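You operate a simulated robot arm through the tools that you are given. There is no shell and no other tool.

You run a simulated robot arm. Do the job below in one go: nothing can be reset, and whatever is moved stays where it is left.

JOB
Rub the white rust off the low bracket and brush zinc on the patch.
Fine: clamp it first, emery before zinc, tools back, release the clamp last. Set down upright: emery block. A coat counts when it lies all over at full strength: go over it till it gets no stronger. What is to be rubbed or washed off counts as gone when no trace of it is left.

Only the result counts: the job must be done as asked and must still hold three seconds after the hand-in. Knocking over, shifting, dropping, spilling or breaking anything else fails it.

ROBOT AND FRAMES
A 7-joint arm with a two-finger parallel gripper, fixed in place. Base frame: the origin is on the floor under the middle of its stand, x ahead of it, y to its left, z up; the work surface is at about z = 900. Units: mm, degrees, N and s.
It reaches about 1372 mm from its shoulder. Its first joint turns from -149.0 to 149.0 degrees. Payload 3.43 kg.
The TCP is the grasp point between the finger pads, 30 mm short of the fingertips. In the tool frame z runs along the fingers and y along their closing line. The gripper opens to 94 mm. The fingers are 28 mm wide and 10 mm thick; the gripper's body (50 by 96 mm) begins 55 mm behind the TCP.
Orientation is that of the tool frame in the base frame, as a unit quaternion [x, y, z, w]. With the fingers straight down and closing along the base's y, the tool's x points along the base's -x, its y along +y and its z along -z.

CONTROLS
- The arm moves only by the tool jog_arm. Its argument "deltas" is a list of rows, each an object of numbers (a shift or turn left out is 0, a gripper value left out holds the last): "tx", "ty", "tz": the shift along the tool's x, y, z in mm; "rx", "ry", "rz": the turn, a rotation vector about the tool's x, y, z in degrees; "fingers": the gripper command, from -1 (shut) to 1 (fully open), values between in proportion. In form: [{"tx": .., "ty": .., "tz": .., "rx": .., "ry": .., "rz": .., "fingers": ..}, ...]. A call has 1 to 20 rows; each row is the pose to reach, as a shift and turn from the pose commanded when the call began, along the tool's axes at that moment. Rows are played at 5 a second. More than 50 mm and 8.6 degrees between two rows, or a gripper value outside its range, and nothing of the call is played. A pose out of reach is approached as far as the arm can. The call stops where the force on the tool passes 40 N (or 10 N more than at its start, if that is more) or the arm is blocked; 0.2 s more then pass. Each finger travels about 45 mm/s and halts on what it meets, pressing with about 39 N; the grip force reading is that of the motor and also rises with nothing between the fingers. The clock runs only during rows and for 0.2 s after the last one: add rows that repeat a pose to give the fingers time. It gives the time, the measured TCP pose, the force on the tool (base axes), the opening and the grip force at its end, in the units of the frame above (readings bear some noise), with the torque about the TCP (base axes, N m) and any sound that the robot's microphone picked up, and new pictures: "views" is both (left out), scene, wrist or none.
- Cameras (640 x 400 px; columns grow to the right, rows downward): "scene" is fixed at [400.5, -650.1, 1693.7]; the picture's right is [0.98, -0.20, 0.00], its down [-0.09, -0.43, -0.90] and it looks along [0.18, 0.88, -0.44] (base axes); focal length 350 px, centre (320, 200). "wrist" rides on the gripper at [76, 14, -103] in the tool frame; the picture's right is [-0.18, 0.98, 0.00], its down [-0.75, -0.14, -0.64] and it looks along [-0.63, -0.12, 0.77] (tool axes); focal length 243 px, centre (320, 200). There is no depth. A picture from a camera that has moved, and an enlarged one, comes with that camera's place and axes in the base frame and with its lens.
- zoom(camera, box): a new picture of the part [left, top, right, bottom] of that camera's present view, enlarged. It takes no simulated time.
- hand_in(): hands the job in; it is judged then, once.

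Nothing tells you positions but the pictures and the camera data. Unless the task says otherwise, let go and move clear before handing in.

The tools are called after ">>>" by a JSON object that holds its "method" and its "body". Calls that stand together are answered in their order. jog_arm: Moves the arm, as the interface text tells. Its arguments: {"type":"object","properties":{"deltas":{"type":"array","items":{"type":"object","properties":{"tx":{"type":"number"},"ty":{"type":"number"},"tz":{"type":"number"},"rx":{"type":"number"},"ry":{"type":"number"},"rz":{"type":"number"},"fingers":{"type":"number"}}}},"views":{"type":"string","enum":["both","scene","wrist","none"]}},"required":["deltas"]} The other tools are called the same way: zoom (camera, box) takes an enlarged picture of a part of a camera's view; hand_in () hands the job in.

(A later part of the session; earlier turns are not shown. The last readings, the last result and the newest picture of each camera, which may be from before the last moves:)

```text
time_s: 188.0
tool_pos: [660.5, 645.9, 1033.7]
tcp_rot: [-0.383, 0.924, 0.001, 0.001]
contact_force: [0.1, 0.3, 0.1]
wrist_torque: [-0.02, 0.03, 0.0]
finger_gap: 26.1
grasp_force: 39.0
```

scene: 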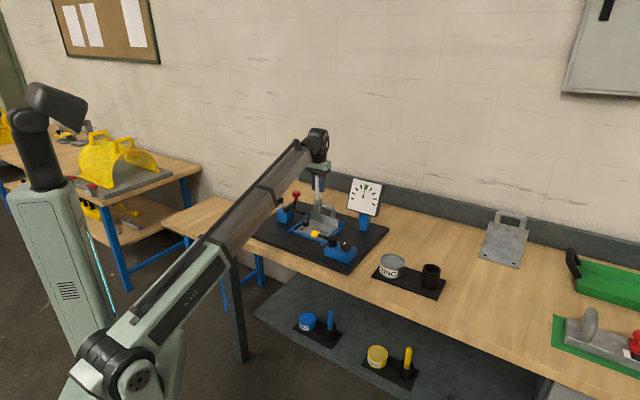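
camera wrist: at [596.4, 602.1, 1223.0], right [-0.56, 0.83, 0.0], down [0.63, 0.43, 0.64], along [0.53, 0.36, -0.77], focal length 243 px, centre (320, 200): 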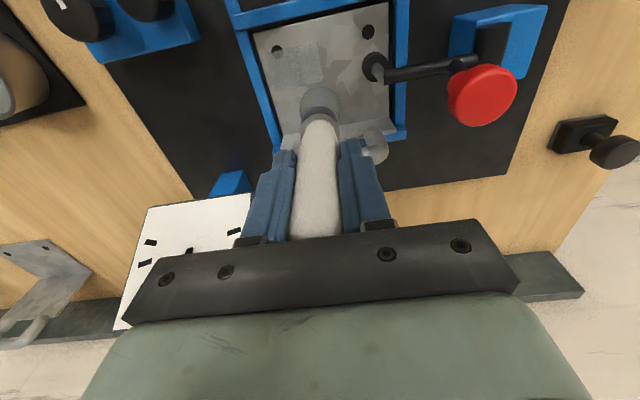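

>>> {"method": "jog_arm", "body": {"deltas": [{"tz": 1}], "views": "none"}}

>>> {"method": "jog_arm", "body": {"deltas": [{"tz": 0.7}], "views": "none"}}

>>> {"method": "jog_arm", "body": {"deltas": [{"tz": 0.7}], "views": "none"}}

```text
time_s: 188.4
tool_pos: [659.2, 645.0, 1032.7]
tcp_rot: [-0.383, 0.924, 0.001, 0.001]
contact_force: [0.1, -0.6, -1.9]
wrist_torque: [0.01, 0.0, -0.01]
finger_gap: 26.1
grasp_force: 38.8
```

```text
time_s: 188.8
tool_pos: [660.8, 646.3, 1032.5]
tcp_rot: [-0.382, 0.924, 0.002, 0.001]
contact_force: [0.6, 0.5, -1.0]
wrist_torque: [-0.01, 0.0, 0.0]
finger_gap: 26.0
grasp_force: 39.2
```

```text
time_s: 189.2
tool_pos: [660.7, 646.0, 1031.4]
tcp_rot: [-0.383, 0.924, 0.0, 0.0]
contact_force: [1.0, 0.4, 0.2]
wrist_torque: [-0.03, -0.01, 0.0]
finger_gap: 26.2
grasp_force: 39.1
```

>>> {"method": "jog_arm", "body": {"deltas": [{"tz": 0.8}], "views": "none"}}

>>> {"method": "jog_arm", "body": {"deltas": [{"tz": 0.5}], "views": "none"}}

```text
time_s: 189.6
tool_pos: [660.4, 646.3, 1030.9]
tcp_rot: [-0.383, 0.924, 0.0, 0.0]
contact_force: [-1.0, 0.8, -0.2]
wrist_torque: [0.0, 0.01, 0.01]
finger_gap: 26.3
grasp_force: 39.5
```

```text
time_s: 190.0
tool_pos: [662.3, 645.2, 1029.8]
tcp_rot: [-0.383, 0.924, 0.002, 0.0]
contact_force: [0.5, -0.6, -0.8]
wrist_torque: [-0.03, -0.02, 0.02]
finger_gap: 26.1
grasp_force: 39.2
```

>>> {"method": "jog_arm", "body": {"deltas": [{"tz": 0.7}], "views": "none"}}

>>> {"method": "jog_arm", "body": {"deltas": [{"tz": 0.6}], "views": "none"}}

>>> {"method": "jog_arm", "body": {"deltas": [{"tz": 0.6}], "views": "none"}}

```text
time_s: 190.4
tool_pos: [662.0, 645.5, 1028.8]
tcp_rot: [-0.382, 0.924, 0.002, 0.002]
contact_force: [-0.1, 2.7, 8.6]
wrist_torque: [0.05, 0.07, -0.01]
finger_gap: 26.3
grasp_force: 38.5
```

```text
time_s: 190.8
tool_pos: [660.4, 645.1, 1029.6]
tcp_rot: [-0.382, 0.924, 0.002, 0.002]
contact_force: [0.3, 1.8, 23.8]
wrist_torque: [-0.09, 0.02, 0.01]
finger_gap: 26.1
grasp_force: 39.4
```

```text
time_s: 191.2
tool_pos: [660.7, 645.5, 1029.5]
tcp_rot: [-0.383, 0.924, 0.001, 0.001]
contact_force: [2.8, 1.6, 27.5]
wrist_torque: [-0.08, 0.04, -0.03]
finger_gap: 25.9
grasp_force: 39.3
```

Slightly too firm; I ease off 1 mm and run the same dense pass again with the reloaded brush.

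>>> {"method": "jog_arm", "body": {"deltas": [{"ty": -10, "tx": 0, "tz": -1}, {"ty": -20, "tx": 0, "tz": -1}, {"ty": -30, "tx": 0, "tz": -1}, {"ty": -40, "tx": 0, "tz": -1}, {"ty": -48, "tx": 2, "tz": -1}, {"ty": -48, "tx": 9, "tz": -1}, {"ty": -40, "tx": 9, "tz": -1}, {"ty": -30, "tx": 9, "tz": -1}, {"ty": -20, "tx": 9, "tz": -1}, {"ty": -10, "tx": 9, "tz": -1}, {"ty": 0, "tx": 11, "tz": -1}, {"ty": 0, "tx": 18, "tz": -1}, {"ty": -10, "tx": 18, "tz": -1}, {"ty": -20, "tx": 18, "tz": -1}, {"ty": -30, "tx": 18, "tz": -1}, {"ty": -40, "tx": 18, "tz": -1}, {"ty": -48, "tx": 20, "tz": -1}, {"ty": -48, "tx": 27, "tz": -1}, {"ty": -40, "tx": 27, "tz": -1}, {"ty": -30, "tx": 27, "tz": -1}], "views": "none"}}

>>> {"method": "jog_arm", "body": {"deltas": [{"ty": 10, "tx": 0}, {"ty": 20, "tx": 0}, {"ty": 30, "tx": 2}, {"ty": 30, "tx": 9}, {"ty": 20, "tx": 9}, {"ty": 10, "tx": 9}, {"ty": 0, "tx": 9}, {"ty": -10, "tx": 9}, {"ty": -18, "tx": 9}, {"ty": -18, "tx": -1}, {"ty": -18, "tx": -11}, {"ty": -18, "tx": -21}, {"ty": -18, "tx": -27}, {"ty": -7, "tx": -27}, {"ty": -7, "tx": -17}, {"ty": -7, "tx": -7}, {"ty": -7, "tx": 3}, {"ty": -7, "tx": 9}, {"ty": 4, "tx": 9}, {"ty": 4, "tx": -1}], "views": "none"}}

>>> {"method": "jog_arm", "body": {"deltas": [{"ty": 0, "tx": -10}, {"ty": 0, "tx": -20}, {"ty": 0, "tx": -26}, {"ty": 10, "tx": -26}, {"ty": 10, "tx": -16}, {"ty": 10, "tx": -6}, {"ty": 10, "tx": 4}, {"ty": 10, "tx": 10}, {"ty": 20, "tx": 10}, {"ty": 20, "tx": 0}, {"ty": 20, "tx": -10}, {"ty": 20, "tx": -20}, {"ty": 20, "tx": -26}, {"ty": 26, "tx": -26}, {"ty": 26, "tx": -16}, {"ty": 26, "tx": -6}, {"ty": 26, "tx": 4}, {"ty": 26, "tx": 10}], "views": "none"}}

>>> {"method": "jog_arm", "body": {"deltas": [{"tz": -2}, {"tz": -6}, {"tz": -13}, {"tz": -23}, {"tz": -34}, {"tz": -46}, {"tz": -58}, {"tz": -68}, {"tz": -75}, {"ty": -4, "tx": -1, "tz": -78}, {"ty": -11, "tx": -4, "tz": -78}, {"ty": -20, "tx": -8, "tz": -78}, {"ty": -31, "tx": -12, "tz": -78}, {"ty": -43, "tx": -16, "tz": -78}, {"ty": -56, "tx": -20, "tz": -78}, {"ty": -69, "tx": -25, "tz": -78}, {"ty": -81, "tx": -30, "tz": -78}, {"ty": -91, "tx": -34, "tz": -78}, {"ty": -97, "tx": -36, "tz": -78}, {"ty": -100, "tx": -36, "tz": -78}], "views": "wrist"}}

>>> {"method": "zoom", "body": {"camera": "wrist", "box": [355, 10, 425, 70]}}

>>> {"method": "zoom", "body": {"camera": "wrist", "box": [340, 0, 480, 120]}}

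```text
time_s: 195.4
tool_pos: [663.6, 604.1, 1029.2]
tcp_rot: [-0.383, 0.924, 0.0, 0.001]
contact_force: [3.5, -5.2, 12.6]
wrist_torque: [-0.68, -0.22, 0.06]
finger_gap: 26.2
grasp_force: 39.5
```

```text
time_s: 199.6
tool_pos: [660.2, 609.9, 1028.0]
tcp_rot: [-0.383, 0.924, 0.001, 0.0]
contact_force: [-2.3, -2.2, 8.7]
wrist_torque: [-0.43, 0.35, 0.02]
finger_gap: 26.2
grasp_force: 39.2
```

```text
time_s: 203.4
tool_pos: [635.3, 620.1, 1028.7]
tcp_rot: [-0.383, 0.924, 0.001, 0.001]
contact_force: [0.2, 1.1, 3.2]
wrist_torque: [0.07, -0.06, 0.02]
finger_gap: 26.2
grasp_force: 39.0
```

```text
time_s: 207.6
tool_pos: [730.4, 575.6, 1106.7]
tcp_rot: [-0.383, 0.924, 0.002, 0.001]
contact_force: [0.0, 0.4, -0.6]
wrist_torque: [-0.01, 0.03, 0.0]
finger_gap: 26.0
grasp_force: 38.4
camera wrist: at [666.5, 530.9, 1208.9], right [-0.56, 0.83, 0.0], down [0.63, 0.43, 0.64], along [0.53, 0.36, -0.77], focal length 243 px, centre (320, 200)
```

wrist: 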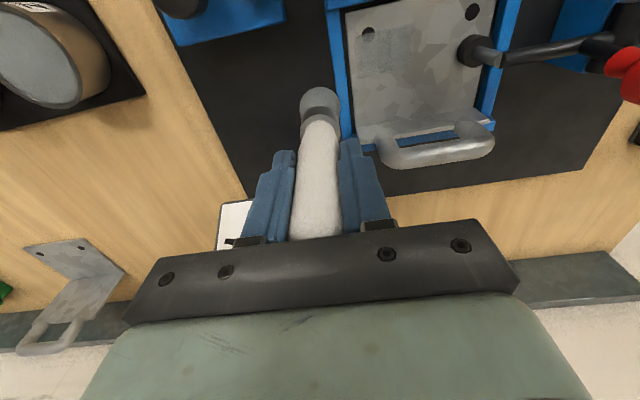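

```text
6.67 times, centred on (390, 40) of wrist
camera zoom: at [666.5, 530.9, 1208.9], right [-0.56, 0.83, 0.0], down [0.63, 0.43, 0.64], along [0.53, 0.36, -0.77], focal length 1618 px, centre (-147, 1267)
```

zoom: 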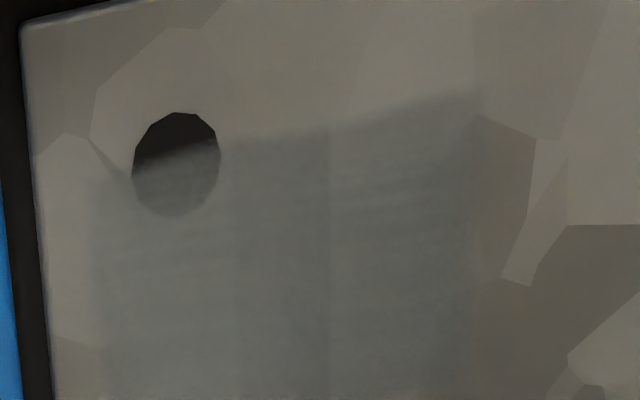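

```text
3.33 times, centred on (410, 60) of wrist
camera zoom: at [666.5, 530.9, 1208.9], right [-0.56, 0.83, 0.0], down [0.63, 0.43, 0.64], along [0.53, 0.36, -0.77], focal length 809 px, centre (20, 667)
```

zoom: 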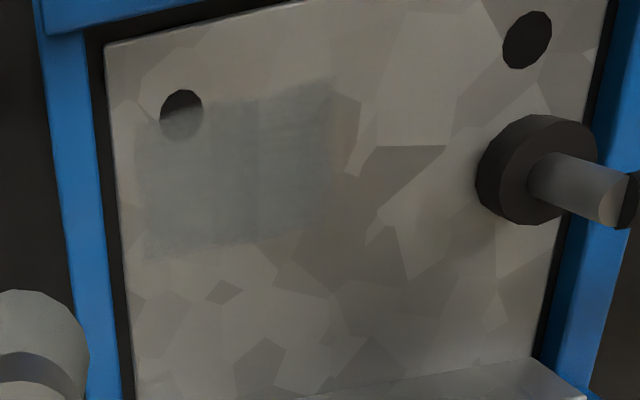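

No visible change from the previous pass – the coat is at full strength. Checking lower part and edges closely.

>>> {"method": "zoom", "body": {"camera": "wrist", "box": [360, 30, 430, 85]}}

>>> {"method": "zoom", "body": {"camera": "wrist", "box": [362, 44, 392, 74]}}

>>> {"method": "zoom", "body": {"camera": "wrist", "box": [388, 20, 418, 50]}}

>>> {"method": "zoom", "body": {"camera": "wrist", "box": [388, 44, 418, 74]}}

```text
7.27 times, centred on (395, 58) of wrist
camera zoom: at [666.5, 530.9, 1208.9], right [-0.56, 0.83, 0.0], down [0.63, 0.43, 0.64], along [0.53, 0.36, -0.77], focal length 1764 px, centre (-226, 1236)
```

zoom: 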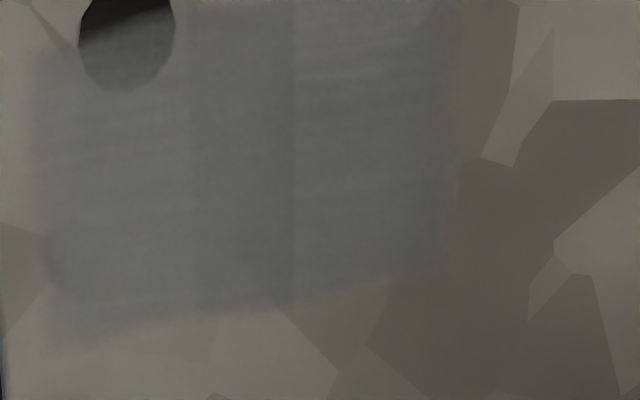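

```text
13.33 times, centred on (377, 59) of wrist
camera zoom: at [666.5, 530.9, 1208.9], right [-0.56, 0.83, 0.0], down [0.63, 0.43, 0.64], along [0.53, 0.36, -0.77], focal length 3235 px, centre (-440, 2080)
```

zoom: 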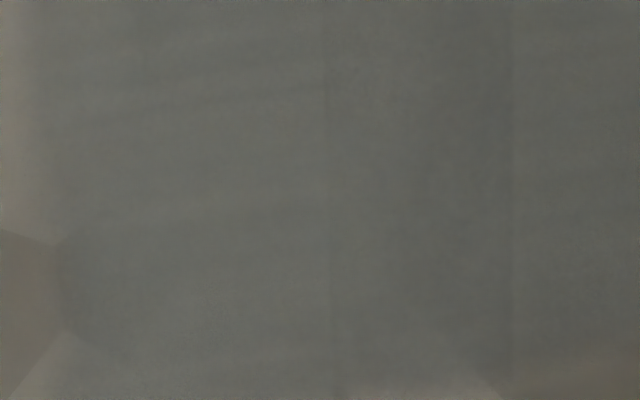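

```text
13.33 times, centred on (403, 35) of wrist
camera zoom: at [666.5, 530.9, 1208.9], right [-0.56, 0.83, 0.0], down [0.63, 0.43, 0.64], along [0.53, 0.36, -0.77], focal length 3235 px, centre (-787, 2400)
```

zoom: 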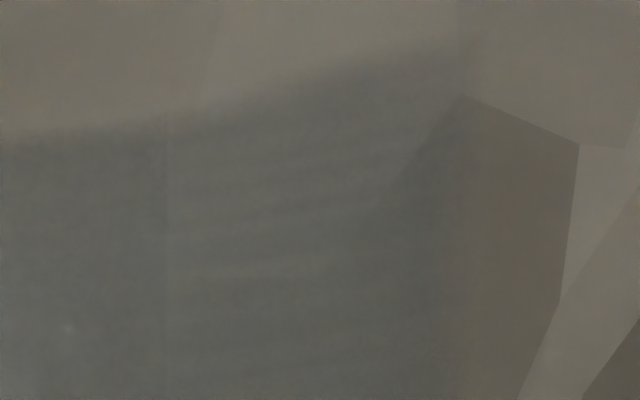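

```text
13.33 times, centred on (403, 59) of wrist
camera zoom: at [666.5, 530.9, 1208.9], right [-0.56, 0.83, 0.0], down [0.63, 0.43, 0.64], along [0.53, 0.36, -0.77], focal length 3235 px, centre (-787, 2080)
```

zoom: 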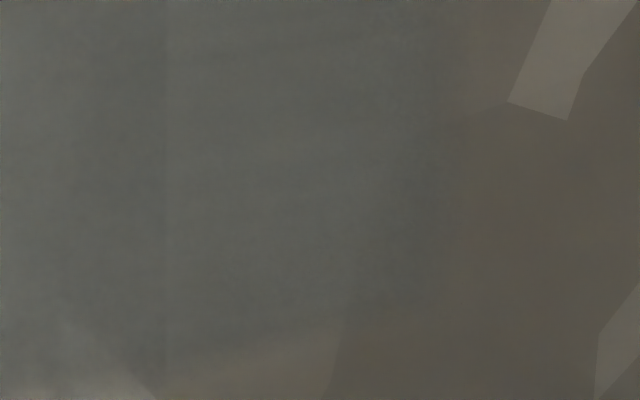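

The coat is uniform, with only soft edges. To be sure the two ends are saturated too, I'll give both ends an extra set of strokes and compare.

>>> {"method": "jog_arm", "body": {"deltas": [{"ty": 4}, {"ty": 11}, {"ty": 20}, {"ty": 31}, {"ty": 41}, {"ty": 48}, {"ty": 51}, {"ty": 51, "tz": 3}, {"ty": 51, "tz": 9}, {"ty": 51, "tz": 19}, {"ty": 51, "tz": 31}, {"ty": 51, "tz": 44}, {"ty": 51, "tz": 56}, {"ty": 51, "tz": 66}, {"ty": 51, "tz": 72}, {"ty": 51, "tz": 75}, {"ty": 51, "tz": 76.5}, {"ty": 51, "tz": 77.5}], "views": "none"}}

>>> {"method": "jog_arm", "body": {"deltas": [{"tz": 0.6}], "views": "none"}}

```text
time_s: 211.4
tool_pos: [694.9, 610.4, 1029.0]
tcp_rot: [-0.382, 0.924, 0.001, 0.0]
contact_force: [0.6, -0.5, 1.2]
wrist_torque: [-0.09, 0.0, 0.0]
finger_gap: 26.2
grasp_force: 39.4
```

```text
time_s: 211.8
tool_pos: [695.2, 611.4, 1028.7]
tcp_rot: [-0.383, 0.924, 0.002, 0.001]
contact_force: [1.8, 1.6, 5.6]
wrist_torque: [0.18, -0.14, -0.01]
finger_gap: 26.2
grasp_force: 39.4
```

>>> {"method": "jog_arm", "body": {"deltas": [{"ty": 0, "tx": 9, "tz": 0.4}, {"ty": 0, "tx": 18, "tz": 0.4}, {"ty": 0, "tx": 27, "tz": 0.4}, {"ty": 0, "tx": 36, "tz": 0.4}, {"ty": 5, "tx": 36, "tz": 0.4}, {"ty": 5, "tx": 27, "tz": 0.4}, {"ty": 5, "tx": 18, "tz": 0.4}, {"ty": 5, "tx": 9, "tz": 0.4}, {"ty": 5, "tx": 0, "tz": 0.4}, {"ty": 0, "tx": 0, "tz": 0.4}, {"ty": 0, "tx": 9, "tz": 0.4}, {"ty": 0, "tx": 18, "tz": 0.4}, {"ty": 0, "tx": 27, "tz": 0.4}, {"ty": 0, "tx": 36, "tz": 0.4}, {"ty": 10, "tx": 36, "tz": 0.4}, {"ty": 20, "tx": 36, "tz": 0.4}, {"ty": 30, "tx": 36, "tz": 0.4}, {"ty": 40, "tx": 36, "tz": 0.4}, {"ty": 50, "tx": 36, "tz": 0.4}, {"ty": 55, "tx": 34, "tz": 0.4}], "views": "none"}}

>>> {"method": "jog_arm", "body": {"deltas": [{"ty": 0, "tx": -7}, {"ty": 0, "tx": -16}, {"ty": 0, "tx": -25}, {"ty": 0, "tx": -34}, {"ty": -5, "tx": -34}, {"ty": -5, "tx": -25}, {"ty": -5, "tx": -16}, {"ty": -5, "tx": -7}, {"ty": -5, "tx": 2}, {"ty": 0, "tx": 2}, {"ty": 0, "tx": -7}, {"ty": 0, "tx": -16}, {"ty": 0, "tx": -25}, {"ty": 0, "tx": -34}, {"ty": -10, "tx": -34}, {"ty": -20, "tx": -34}, {"ty": -30, "tx": -34}, {"ty": -40, "tx": -34}, {"ty": -50, "tx": -34}, {"ty": -55, "tx": -32}], "views": "none"}}

>>> {"method": "jog_arm", "body": {"deltas": [{"ty": 0, "tx": 8}, {"ty": 10, "tx": 8}, {"ty": 20, "tx": 8}, {"ty": 30, "tx": 8}, {"ty": 40, "tx": 8}, {"ty": 50, "tx": 8}, {"ty": 55, "tx": 10}, {"ty": 55, "tx": 17}, {"ty": 45, "tx": 18}, {"ty": 35, "tx": 18}, {"ty": 25, "tx": 18}, {"ty": 15, "tx": 18}, {"ty": 5, "tx": 18}, {"ty": 0, "tx": 20}, {"ty": 0, "tx": 27}, {"ty": 10, "tx": 27}, {"ty": 20, "tx": 27}, {"ty": 30, "tx": 27}, {"ty": 40, "tx": 27}, {"ty": 50, "tx": 27}], "views": "none"}}

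```text
time_s: 216.0
tool_pos: [631.1, 626.1, 1027.4]
tcp_rot: [-0.383, 0.924, 0.002, -0.001]
contact_force: [0.6, -4.0, 10.2]
wrist_torque: [-0.58, 0.11, 0.03]
finger_gap: 26.2
grasp_force: 39.0
```

```text
time_s: 220.2
tool_pos: [694.6, 611.6, 1028.0]
tcp_rot: [-0.382, 0.924, 0.002, 0.001]
contact_force: [-1.9, 3.0, 8.8]
wrist_torque: [0.24, 0.22, -0.01]
finger_gap: 26.3
grasp_force: 38.7
```

```text
time_s: 224.4
tool_pos: [640.0, 625.3, 1028.2]
tcp_rot: [-0.383, 0.924, 0.001, 0.0]
contact_force: [0.6, -0.6, 2.6]
wrist_torque: [-0.18, -0.08, 0.01]
finger_gap: 26.2
grasp_force: 39.3
```

>>> {"method": "jog_arm", "body": {"deltas": [{"tz": -2}, {"tz": -6}, {"tz": -13}, {"tz": -23}, {"tz": -34}, {"tz": -46}, {"tz": -58}, {"tz": -68}, {"tz": -75}, {"ty": -4, "tx": -1, "tz": -79}, {"ty": -11, "tx": -3, "tz": -79}, {"ty": -20, "tx": -6, "tz": -79}, {"ty": -31, "tx": -9, "tz": -79}, {"ty": -43, "tx": -13, "tz": -79}, {"ty": -56, "tx": -17, "tz": -79}, {"ty": -69, "tx": -21, "tz": -79}, {"ty": -81, "tx": -25, "tz": -79}, {"ty": -91, "tx": -28, "tz": -79}, {"ty": -97, "tx": -29, "tz": -79}, {"ty": -99, "tx": -29, "tz": -79}], "views": "wrist"}}

>>> {"method": "zoom", "body": {"camera": "wrist", "box": [355, 10, 425, 70]}}

>>> {"method": "zoom", "body": {"camera": "wrist", "box": [388, 20, 418, 50]}}

>>> {"method": "zoom", "body": {"camera": "wrist", "box": [362, 44, 392, 74]}}

>>> {"method": "zoom", "body": {"camera": "wrist", "box": [340, 0, 480, 120]}}

```text
time_s: 228.6
tool_pos: [730.5, 576.2, 1107.3]
tcp_rot: [-0.383, 0.924, 0.001, 0.001]
contact_force: [-0.5, -1.0, -0.7]
wrist_torque: [0.01, 0.01, 0.03]
finger_gap: 26.0
grasp_force: 39.3
camera wrist: at [665.9, 532.3, 1209.0], right [-0.57, 0.82, 0.0], down [0.63, 0.43, 0.64], along [0.53, 0.36, -0.77], focal length 243 px, centre (320, 200)
```

wrist: 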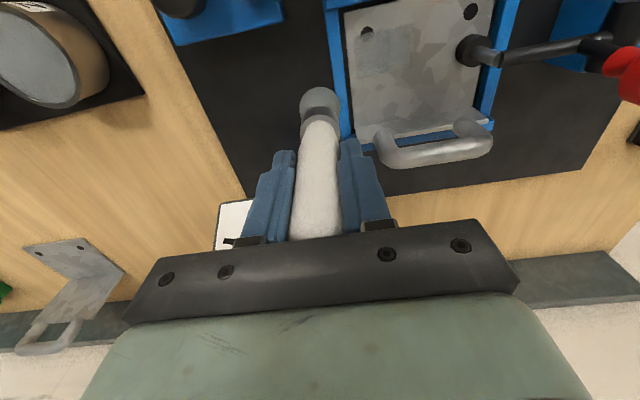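

```text
6.67 times, centred on (390, 40) of wrist
camera zoom: at [665.9, 532.3, 1209.0], right [-0.57, 0.82, 0.0], down [0.63, 0.43, 0.64], along [0.53, 0.36, -0.77], focal length 1618 px, centre (-147, 1267)
```

zoom: 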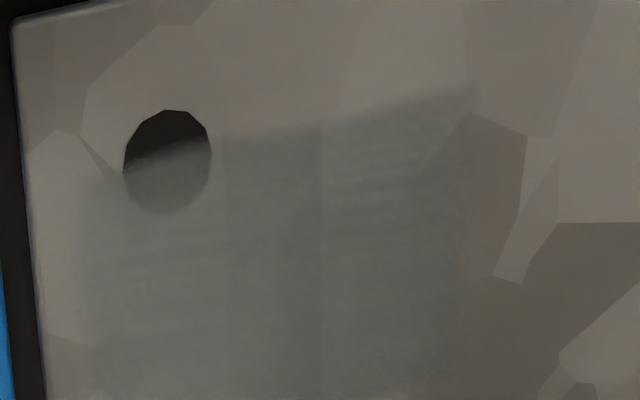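

```text
13.33 times, centred on (403, 35) of wrist
camera zoom: at [665.9, 532.3, 1209.0], right [-0.57, 0.82, 0.0], down [0.63, 0.43, 0.64], along [0.53, 0.36, -0.77], focal length 3235 px, centre (-787, 2400)
```

zoom: 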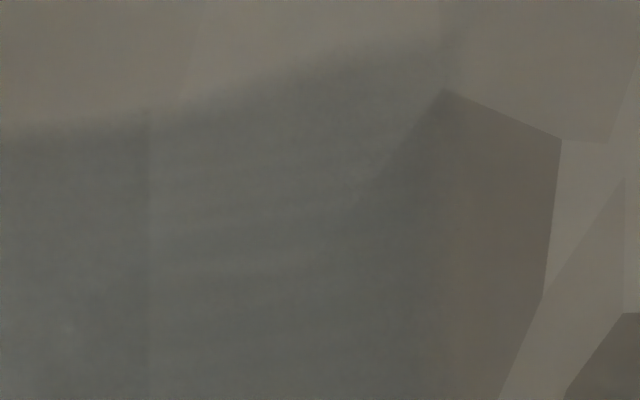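

```text
13.33 times, centred on (377, 59) of wrist
camera zoom: at [665.9, 532.3, 1209.0], right [-0.57, 0.82, 0.0], down [0.63, 0.43, 0.64], along [0.53, 0.36, -0.77], focal length 3235 px, centre (-440, 2080)
```

zoom: 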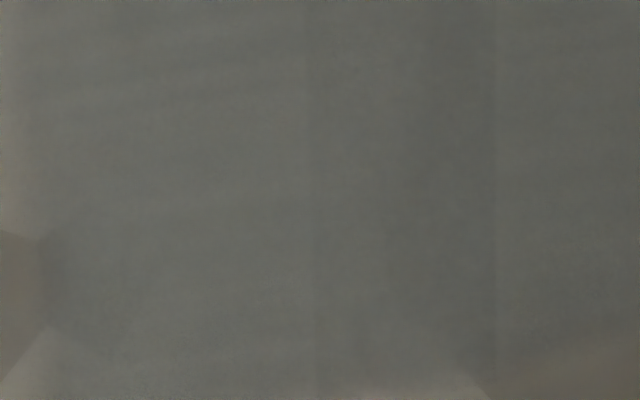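

```text
3.33 times, centred on (410, 60) of wrist
camera zoom: at [665.9, 532.3, 1209.0], right [-0.57, 0.82, 0.0], down [0.63, 0.43, 0.64], along [0.53, 0.36, -0.77], focal length 809 px, centre (20, 667)
```

zoom: 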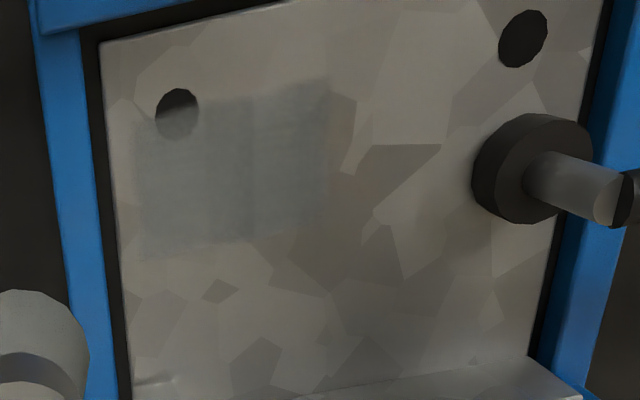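

Unchanged – the coat has reached full strength everywhere. Now I carry the brush back to its cup, first raising.

>>> {"method": "jog_arm", "body": {"deltas": [{"tz": -4, "ty": -2}, {"tz": -9, "ty": -7, "tx": 1}, {"tz": -14, "ty": -15, "tx": 2}, {"tz": -18, "ty": -25, "tx": 4}, {"tz": -20, "ty": -37, "tx": 6}, {"tz": -20, "ty": -50, "tx": 8}, {"tz": -20, "ty": -63, "tx": 11}, {"tz": -20, "ty": -76, "tx": 13}, {"tz": -20, "ty": -89, "tx": 16}, {"tz": -20, "ty": -102, "tx": 18}, {"tz": -20, "ty": -115, "tx": 21}, {"tz": -20, "ty": -128, "tx": 23}, {"tz": -20, "ty": -141, "tx": 26}, {"tz": -20, "ty": -154, "tx": 28}, {"tz": -20, "ty": -167, "tx": 31}, {"tz": -20, "ty": -179, "tx": 33}, {"tz": -20, "ty": -189, "tx": 35}, {"tz": -20, "ty": -197, "tx": 36}, {"tz": -20, "ty": -202, "tx": 37}, {"tz": -20, "ty": -204, "tx": 37}], "views": "none"}}

>>> {"method": "jog_arm", "body": {"deltas": [{"ty": -2}, {"ty": -7, "tx": 1}, {"ty": -15, "tx": 2}, {"ty": -25, "tx": 4}, {"ty": -37, "tx": 6}, {"ty": -50, "tx": 8}, {"ty": -63, "tx": 11}, {"ty": -76, "tx": 13}, {"ty": -89, "tx": 16}, {"ty": -102, "tx": 18}, {"ty": -115, "tx": 21}, {"ty": -128, "tx": 23}, {"ty": -141, "tx": 26}, {"ty": -154, "tx": 28}, {"ty": -167, "tx": 31}, {"ty": -180, "tx": 33}, {"ty": -192, "tx": 35}, {"ty": -202, "tx": 36}, {"ty": -210, "tx": 37}, {"ty": -213, "tx": 37}], "views": "both"}}

>>> {"method": "zoom", "body": {"camera": "wrist", "box": [220, 40, 440, 240]}}

>>> {"method": "zoom", "body": {"camera": "scene", "box": [390, 190, 470, 300]}}

```text
time_s: 232.8
tool_pos: [847.4, 406.6, 1127.4]
tcp_rot: [-0.383, 0.924, 0.001, 0.001]
contact_force: [-0.9, 0.1, -0.6]
wrist_torque: [0.0, 0.0, -0.02]
finger_gap: 25.8
grasp_force: 39.8
```

```text
time_s: 237.0
tool_pos: [971.7, 230.3, 1125.3]
tcp_rot: [-0.382, 0.924, 0.001, 0.0]
contact_force: [-0.4, 0.1, -0.5]
wrist_torque: [0.02, -0.01, 0.02]
finger_gap: 25.9
grasp_force: 38.8
camera wrist: at [908.2, 185.1, 1228.0], right [-0.57, 0.82, 0.0], down [0.63, 0.43, 0.64], along [0.53, 0.36, -0.77], focal length 243 px, centre (320, 200)
```

scene: 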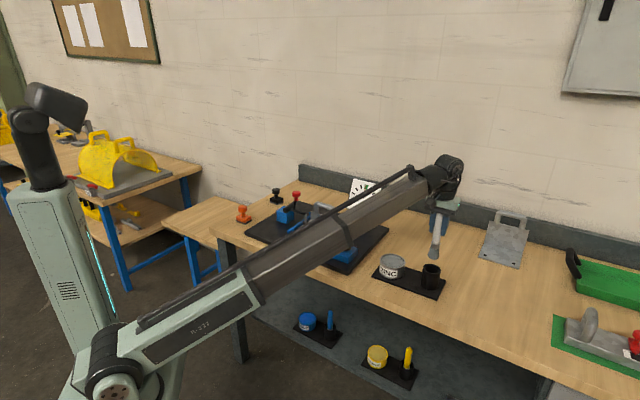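
wrist: 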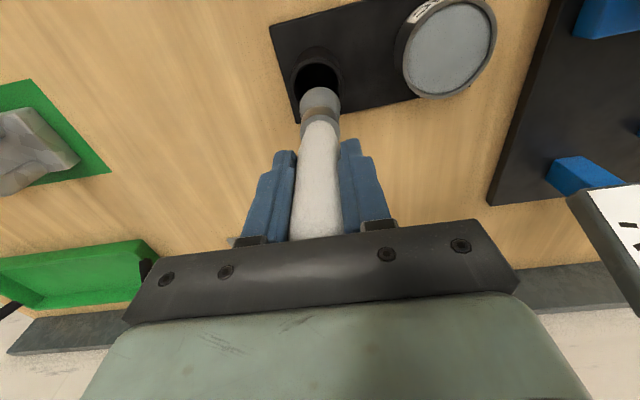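

```text
2.00 times, centred on (330, 140) of wrist
camera zoom: at [908.2, 185.1, 1228.0], right [-0.57, 0.82, 0.0], down [0.63, 0.43, 0.64], along [0.53, 0.36, -0.77], focal length 485 px, centre (300, 320)
```

zoom: 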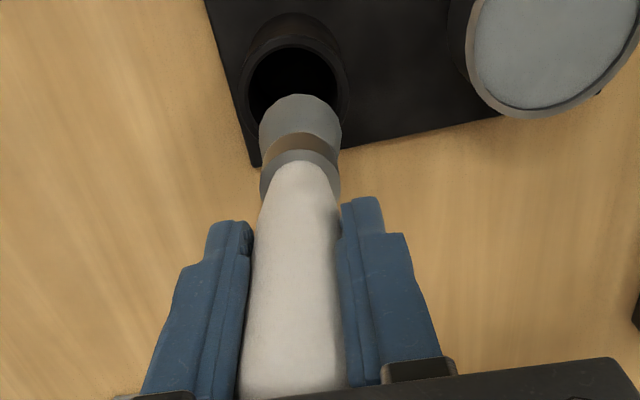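

```text
3.64 times, centred on (430, 245) of scene
camera zoom: at [400.5, -650.1, 1693.7], right [0.98, -0.2, 0.0], down [-0.09, -0.43, -0.9], along [0.18, 0.88, -0.44], focal length 1271 px, centre (-80, 36)
```

zoom: 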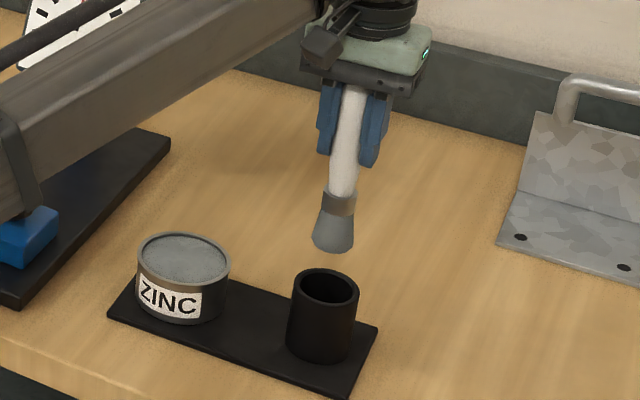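

Aligned over the cup; small correction then slow lowering.

>>> {"method": "jog_arm", "body": {"deltas": [{"ty": -2, "tx": -0.3, "tz": 3}, {"ty": -3.6, "tx": -0.6, "tz": 9}, {"ty": -3.6, "tx": -0.6, "tz": 18}, {"ty": -3.6, "tx": -0.6, "tz": 26}, {"ty": -3.6, "tx": -0.6, "tz": 32}, {"ty": -3.6, "tx": -0.6, "tz": 35}], "views": "both"}}

>>> {"method": "zoom", "body": {"camera": "wrist", "box": [250, 40, 390, 160]}}

>>> {"method": "zoom", "body": {"camera": "scene", "box": [400, 220, 460, 300]}}

```text
time_s: 238.4
tool_pos: [974.6, 226.5, 1089.9]
tcp_rot: [-0.383, 0.924, 0.001, 0.0]
contact_force: [-0.3, -1.0, -1.3]
wrist_torque: [-0.02, 0.06, 0.04]
finger_gap: 26.3
grasp_force: 39.3
camera wrist: at [910.8, 183.0, 1192.4], right [-0.56, 0.83, 0.0], down [0.63, 0.43, 0.64], along [0.53, 0.36, -0.77], focal length 243 px, centre (320, 200)
```

scene: 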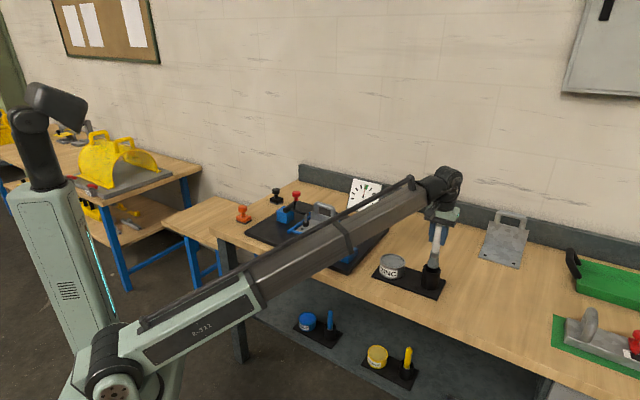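
wrist: 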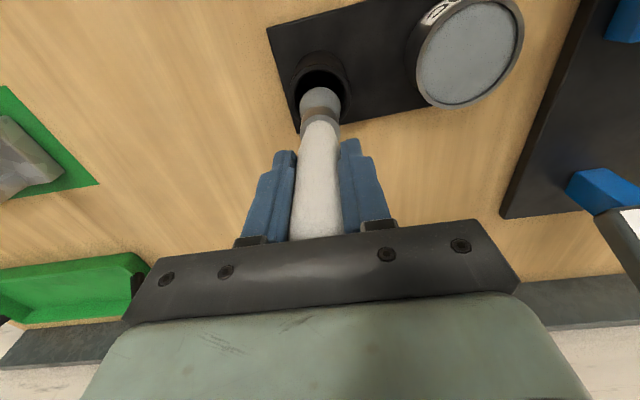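

```text
3.33 times, centred on (320, 100) of wrist
camera zoom: at [910.8, 183.0, 1192.4], right [-0.56, 0.83, 0.0], down [0.63, 0.43, 0.64], along [0.53, 0.36, -0.77], focal length 809 px, centre (320, 533)
```

zoom: 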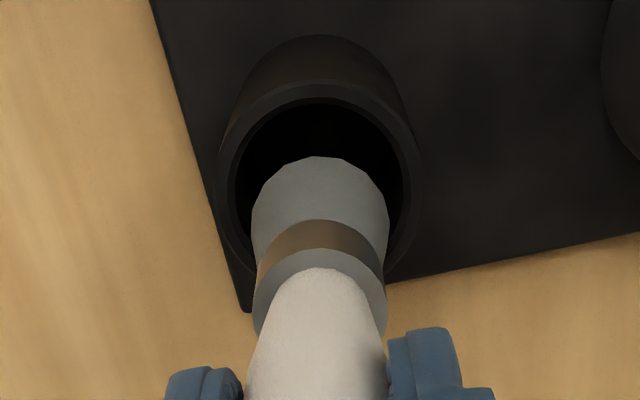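

```text
5.00 times, centred on (430, 260) of scene
camera zoom: at [400.5, -650.1, 1693.7], right [0.98, -0.2, 0.0], down [-0.09, -0.43, -0.9], along [0.18, 0.88, -0.44], focal length 1747 px, centre (-230, -100)
```

zoom: 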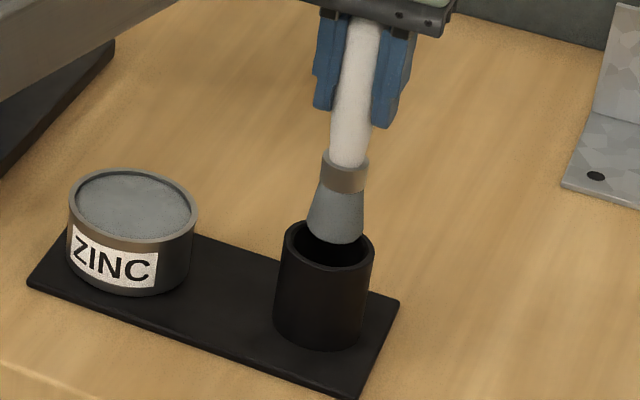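

Well centred over the cup. Lowering slowly into it.

>>> {"method": "jog_arm", "body": {"deltas": [{"tz": 4}, {"tz": 10}, {"tz": 18}, {"tz": 26}, {"tz": 34}, {"tz": 42}, {"tz": 50}, {"tz": 58}, {"tz": 65}, {"tz": 71}, {"tz": 75}, {"tz": 77}], "views": "both"}}

>>> {"method": "zoom", "body": {"camera": "scene", "box": [400, 220, 460, 300]}}

```text
time_s: 241.0
tool_pos: [975.4, 228.2, 1014.0]
tcp_rot: [-0.382, 0.924, 0.001, 0.001]
contact_force: [-0.1, 0.4, -1.0]
wrist_torque: [0.01, -0.01, 0.02]
finger_gap: 26.2
grasp_force: 38.9
camera wrist: at [911.4, 182.4, 1116.8], right [-0.56, 0.83, 0.0], down [0.63, 0.43, 0.64], along [0.53, 0.36, -0.77], focal length 243 px, centre (320, 200)
```

scene: 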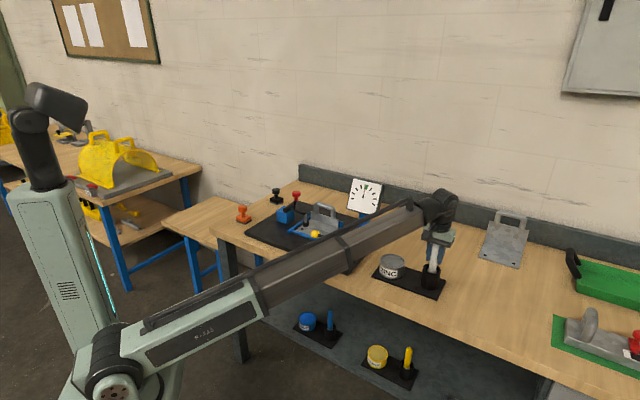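
wrist: 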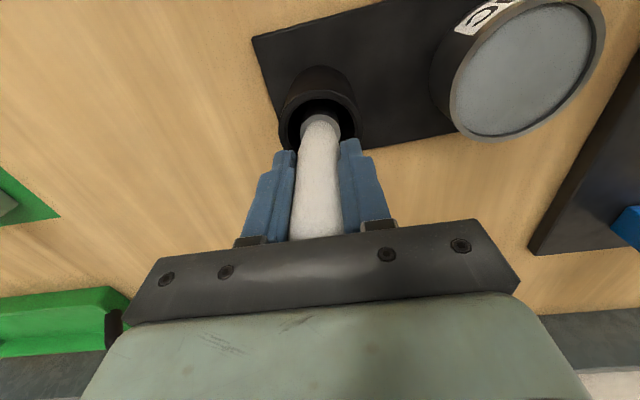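

```text
5.00 times, centred on (430, 260) of scene
camera zoom: at [400.5, -650.1, 1693.7], right [0.98, -0.2, 0.0], down [-0.09, -0.43, -0.9], along [0.18, 0.88, -0.44], focal length 1747 px, centre (-230, -100)
```

zoom: 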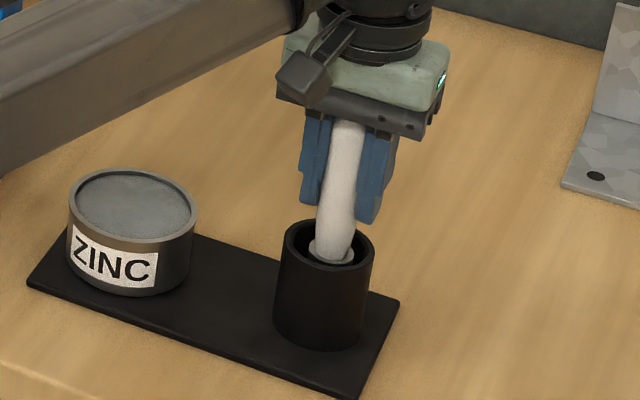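

In the cup. Stepping down until it rests.

>>> {"method": "jog_arm", "body": {"deltas": [{"tz": 1}, {"tz": 2}, {"tz": 3}, {"tz": 4}], "views": "none"}}

>>> {"method": "jog_arm", "body": {"deltas": [{"tz": 1}, {"tz": 2}], "views": "none"}}

```text
time_s: 242.0
tool_pos: [975.9, 227.5, 1011.3]
tcp_rot: [-0.384, 0.924, 0.001, 0.001]
contact_force: [-0.4, -1.4, -0.3]
wrist_torque: [-0.15, 0.12, 0.01]
finger_gap: 26.4
grasp_force: 39.1
```

```text
time_s: 242.6
tool_pos: [974.8, 227.1, 1009.2]
tcp_rot: [-0.382, 0.924, 0.001, 0.002]
contact_force: [1.3, -2.4, 22.2]
wrist_torque: [-0.36, 0.17, -0.01]
finger_gap: 26.2
grasp_force: 39.0
```

The brush rests on the cup floor. Releasing and rising straight up.

>>> {"method": "jog_arm", "body": {"deltas": [{"tz": -1}, {"tz": -1, "fingers": -0.2}, {"tz": -1, "fingers": 0.2}, {"tz": -1, "fingers": 0.6}, {"tz": -1, "fingers": 0.6}, {"tz": -1, "fingers": 0.6}, {"tz": -10}, {"tz": -25}, {"tz": -45}, {"tz": -70}, {"tz": -100}, {"tz": -130}], "views": "both"}}

>>> {"method": "zoom", "body": {"camera": "scene", "box": [370, 220, 460, 310]}}

>>> {"method": "zoom", "body": {"camera": "scene", "box": [270, 180, 370, 260]}}

```text
time_s: 245.2
tool_pos: [974.5, 228.7, 1139.1]
tcp_rot: [-0.382, 0.924, 0.001, 0.001]
contact_force: [-0.6, -0.4, -0.2]
wrist_torque: [0.03, 0.01, -0.04]
finger_gap: 75.1
grasp_force: 0.0
camera wrist: at [911.1, 184.0, 1240.3], right [-0.56, 0.83, 0.0], down [0.63, 0.43, 0.64], along [0.53, 0.36, -0.77], focal length 243 px, centre (320, 200)
```

scene: 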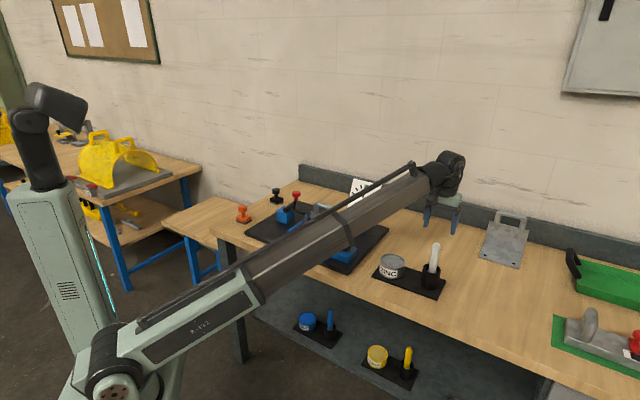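
wrist: 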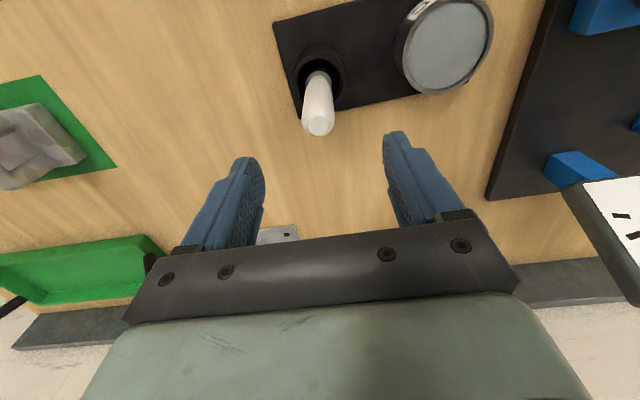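

```text
4.44 times, centred on (415, 265) of scene
camera zoom: at [400.5, -650.1, 1693.7], right [0.98, -0.2, 0.0], down [-0.09, -0.43, -0.9], along [0.18, 0.88, -0.44], focal length 1553 px, centre (-102, -89)
```

zoom: 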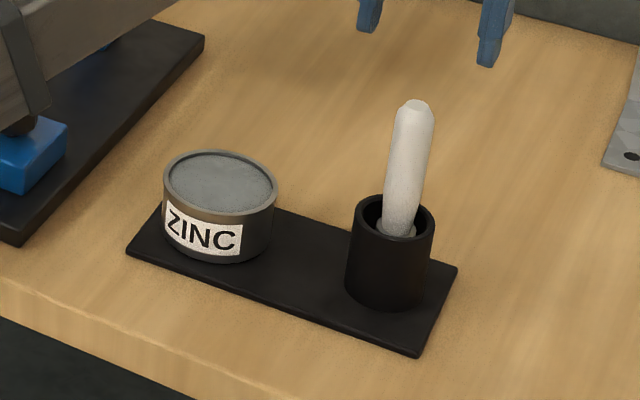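

```text
5.00 times, centred on (320, 220) of scene
camera zoom: at [400.5, -650.1, 1693.7], right [0.98, -0.2, 0.0], down [-0.09, -0.43, -0.9], along [0.18, 0.88, -0.44], focal length 1747 px, centre (320, 100)
```

zoom: 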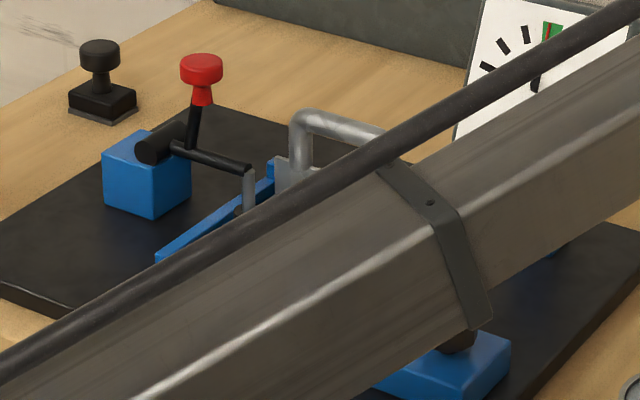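

Brush is back upright in its cup. Last step: release the clamp. I travel back over the fixture, closing the fingers and turning the hand so I can push the handle back from the bracket side.

>>> {"method": "jog_arm", "body": {"deltas": [{"tx": -4.4, "ty": 37, "tz": -2, "rz": 6, "fingers": -1}, {"tx": -8.8, "ty": 74, "tz": -4, "rz": 12, "fingers": -1}, {"tx": -13.2, "ty": 111, "tz": -6, "rz": 18, "fingers": -1}, {"tx": -17.6, "ty": 148, "tz": -8, "rz": 24, "fingers": -1}, {"tx": -22, "ty": 185, "tz": -10, "rz": 30, "fingers": -1}, {"tx": -26.4, "ty": 222, "tz": -12, "rz": 36, "fingers": -1}, {"tx": -31, "ty": 260, "tz": -14, "rz": 42, "fingers": -1}, {"tx": -35, "ty": 297, "tz": -16, "rz": 48, "fingers": -1}, {"tx": -40, "ty": 334, "tz": -18, "rz": 54, "fingers": -1}, {"tx": -44, "ty": 371, "tz": -20, "rz": 60, "fingers": -1}, {"tx": -48.5, "ty": 408, "tz": -20, "rz": 66, "fingers": -1}, {"tx": -53, "ty": 445, "tz": -20, "rz": 72, "fingers": -1}, {"tx": -57, "ty": 482, "tz": -20, "rz": 78, "fingers": -1}, {"tx": -62, "ty": 520, "tz": -20, "rz": 84, "fingers": -1}, {"tx": -66, "ty": 556, "tz": -20, "rz": 90, "fingers": -1}, {"tx": -66, "ty": 556, "tz": -20, "rz": 90, "fingers": -1}], "views": "both"}}

>>> {"method": "zoom", "body": {"camera": "scene", "box": [260, 160, 360, 250]}}

```text
time_s: 248.6
tool_pos: [627.5, 669.4, 1158.8]
tcp_rot: [0.383, 0.924, 0.0, -0.001]
contact_force: [-0.3, 0.9, 1.0]
wrist_torque: [-0.02, -0.04, 0.0]
finger_gap: 0.3
grasp_force: 32.4
camera wrist: at [583.9, 732.3, 1260.6], right [0.83, 0.56, 0.0], down [0.43, -0.63, 0.64], along [0.36, -0.53, -0.77], focal length 243 px, centre (320, 200)
```

scene: 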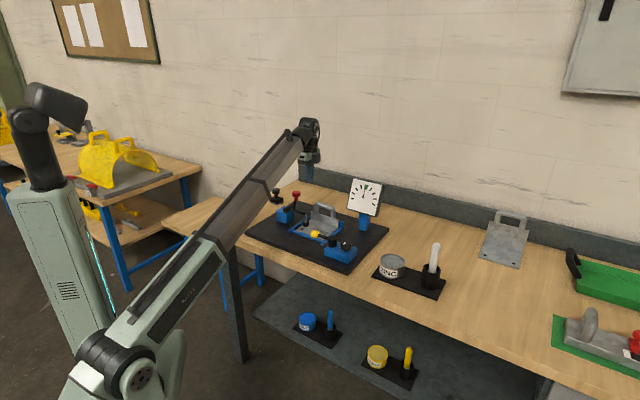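
wrist: 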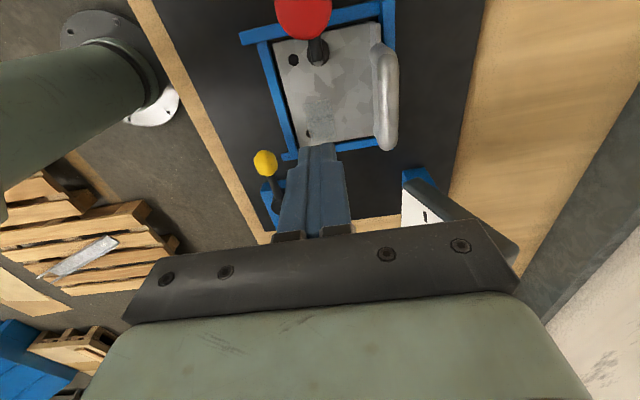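

```text
4.44 times, centred on (310, 205) of scene
camera zoom: at [400.5, -650.1, 1693.7], right [0.98, -0.2, 0.0], down [-0.09, -0.43, -0.9], along [0.18, 0.88, -0.44], focal length 1553 px, centre (364, 178)
```

zoom: 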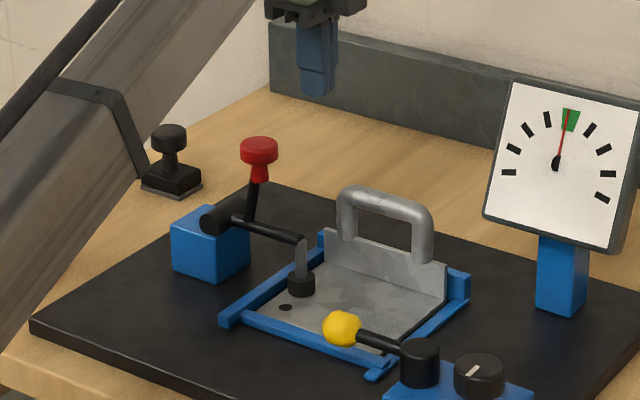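

>>> {"method": "zoom", "body": {"camera": "wrist", "box": [270, 60, 370, 150]}}

>>> {"method": "zoom", "body": {"camera": "wrist", "box": [240, 0, 420, 160]}}

```text
4.44 times, centred on (320, 105) of wrist
camera zoom: at [583.9, 732.3, 1260.6], right [0.83, 0.56, 0.0], down [0.43, -0.63, 0.64], along [0.36, -0.53, -0.77], focal length 1078 px, centre (320, 622)
```

zoom: 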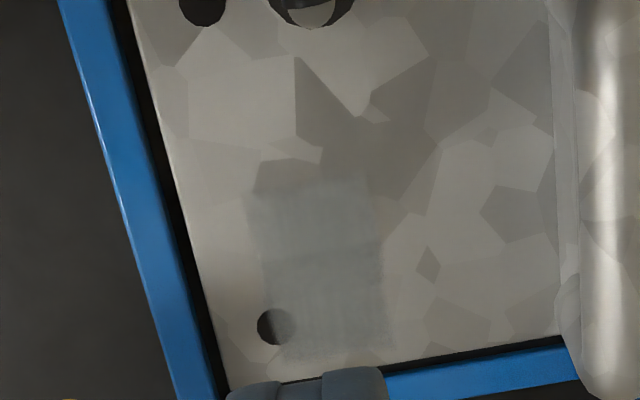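

```text
2.50 times, centred on (330, 80) of wrist
camera zoom: at [583.9, 732.3, 1260.6], right [0.83, 0.56, 0.0], down [0.43, -0.63, 0.64], along [0.36, -0.53, -0.77], focal length 606 px, centre (295, 500)
```

zoom: 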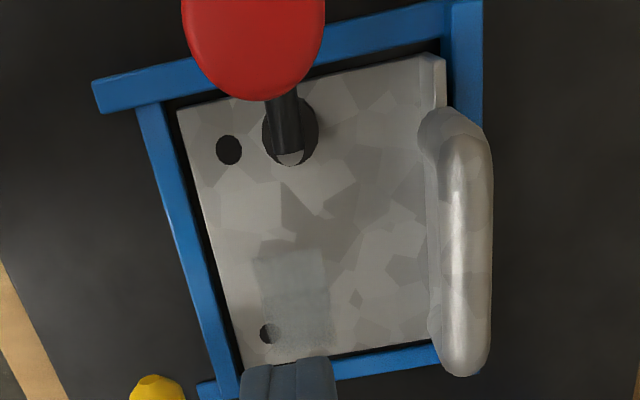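

>>> {"method": "zoom", "body": {"camera": "wrist", "box": [300, 95, 345, 150]}}

>>> {"method": "zoom", "body": {"camera": "wrist", "box": [305, 120, 335, 145]}}

>>> {"method": "zoom", "body": {"camera": "wrist", "box": [300, 98, 330, 123]}}

```text
7.27 times, centred on (322, 122) of wrist
camera zoom: at [583.9, 732.3, 1260.6], right [0.83, 0.56, 0.0], down [0.43, -0.63, 0.64], along [0.36, -0.53, -0.77], focal length 1764 px, centre (302, 764)
```

zoom: 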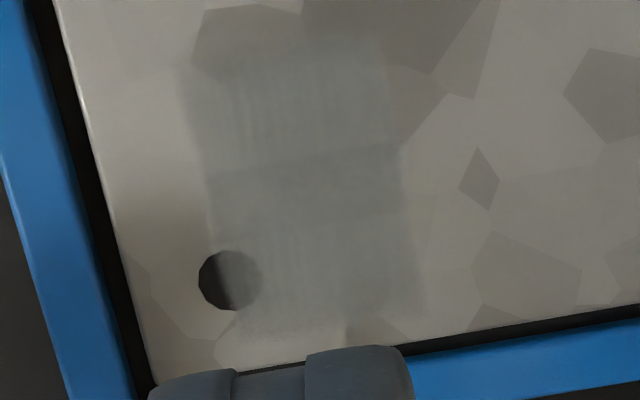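

```text
16.00 times, centred on (320, 132) of wrist
camera zoom: at [583.9, 732.3, 1260.6], right [0.83, 0.56, 0.0], down [0.43, -0.63, 0.64], along [0.36, -0.53, -0.77], focal length 3882 px, centre (320, 1280)
```

zoom: 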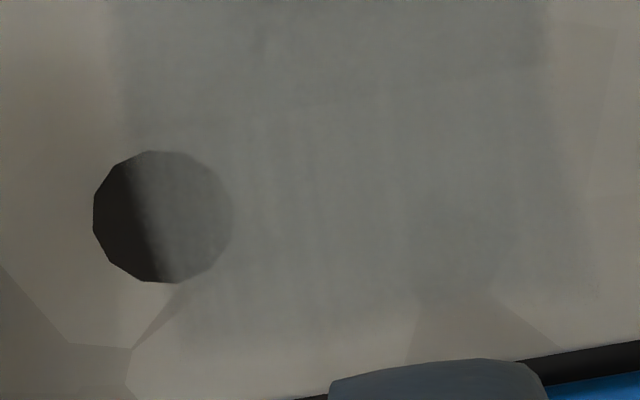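

```text
16.00 times, centred on (315, 110) of wrist
camera zoom: at [583.9, 732.3, 1260.6], right [0.83, 0.56, 0.0], down [0.43, -0.63, 0.64], along [0.36, -0.53, -0.77], focal length 3882 px, centre (400, 1632)
```

zoom: 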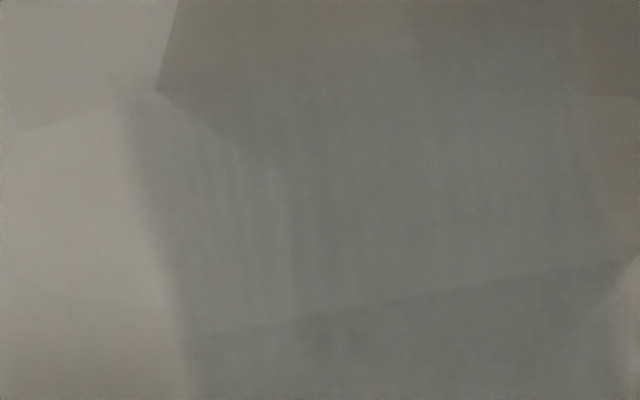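

Coat is complete. Now I tilt the closed fingers and lower them on the bracket side of the red handle.

>>> {"method": "jog_arm", "body": {"deltas": [{"ry": 7.25}, {"ry": 14.5}, {"ry": 21.75}, {"ry": 29}, {"ry": 29, "tz": 25}, {"ry": 29, "tz": 55}, {"ry": 29, "tz": 85}, {"ry": 29, "tz": 110}, {"ry": 29, "tz": 123.8}, {"ry": 29, "tz": 123.8}], "views": "both"}}

>>> {"method": "zoom", "body": {"camera": "scene", "box": [260, 160, 360, 250]}}

```text
time_s: 250.8
tool_pos: [630.8, 665.9, 1034.2]
tcp_rot: [0.37, 0.895, 0.097, -0.232]
contact_force: [0.6, 0.0, 0.3]
wrist_torque: [0.04, 0.01, -0.01]
finger_gap: 0.2
grasp_force: 33.1
camera wrist: at [627.4, 687.8, 1160.6], right [0.81, 0.58, -0.09], down [0.59, -0.79, 0.19], along [0.04, -0.21, -0.98], focal length 243 px, centre (320, 200)
```

scene: 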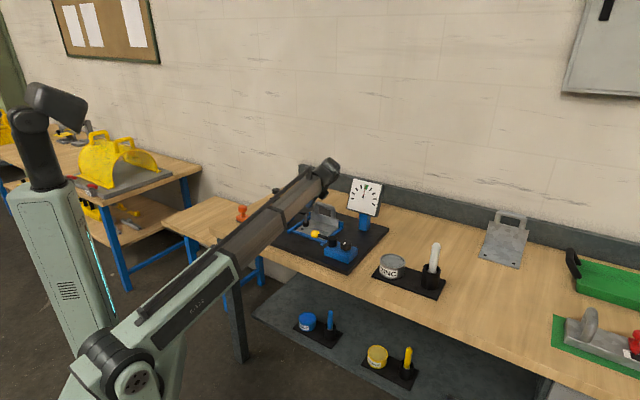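
wrist: 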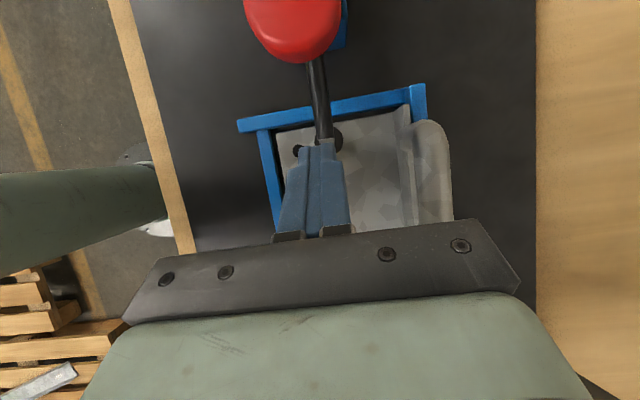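

```text
4.44 times, centred on (310, 205) of scene
camera zoom: at [400.5, -650.1, 1693.7], right [0.98, -0.2, 0.0], down [-0.09, -0.43, -0.9], along [0.18, 0.88, -0.44], focal length 1553 px, centre (364, 178)
```

zoom: 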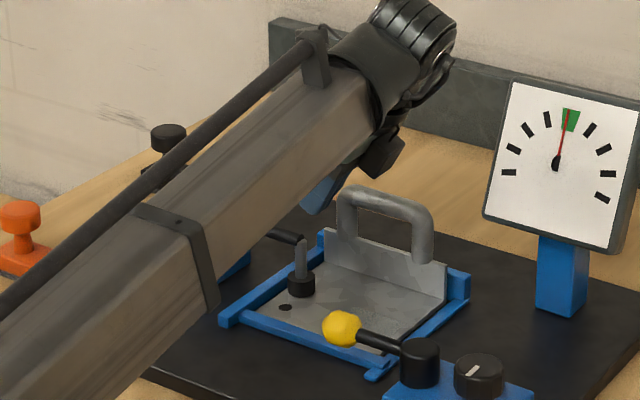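

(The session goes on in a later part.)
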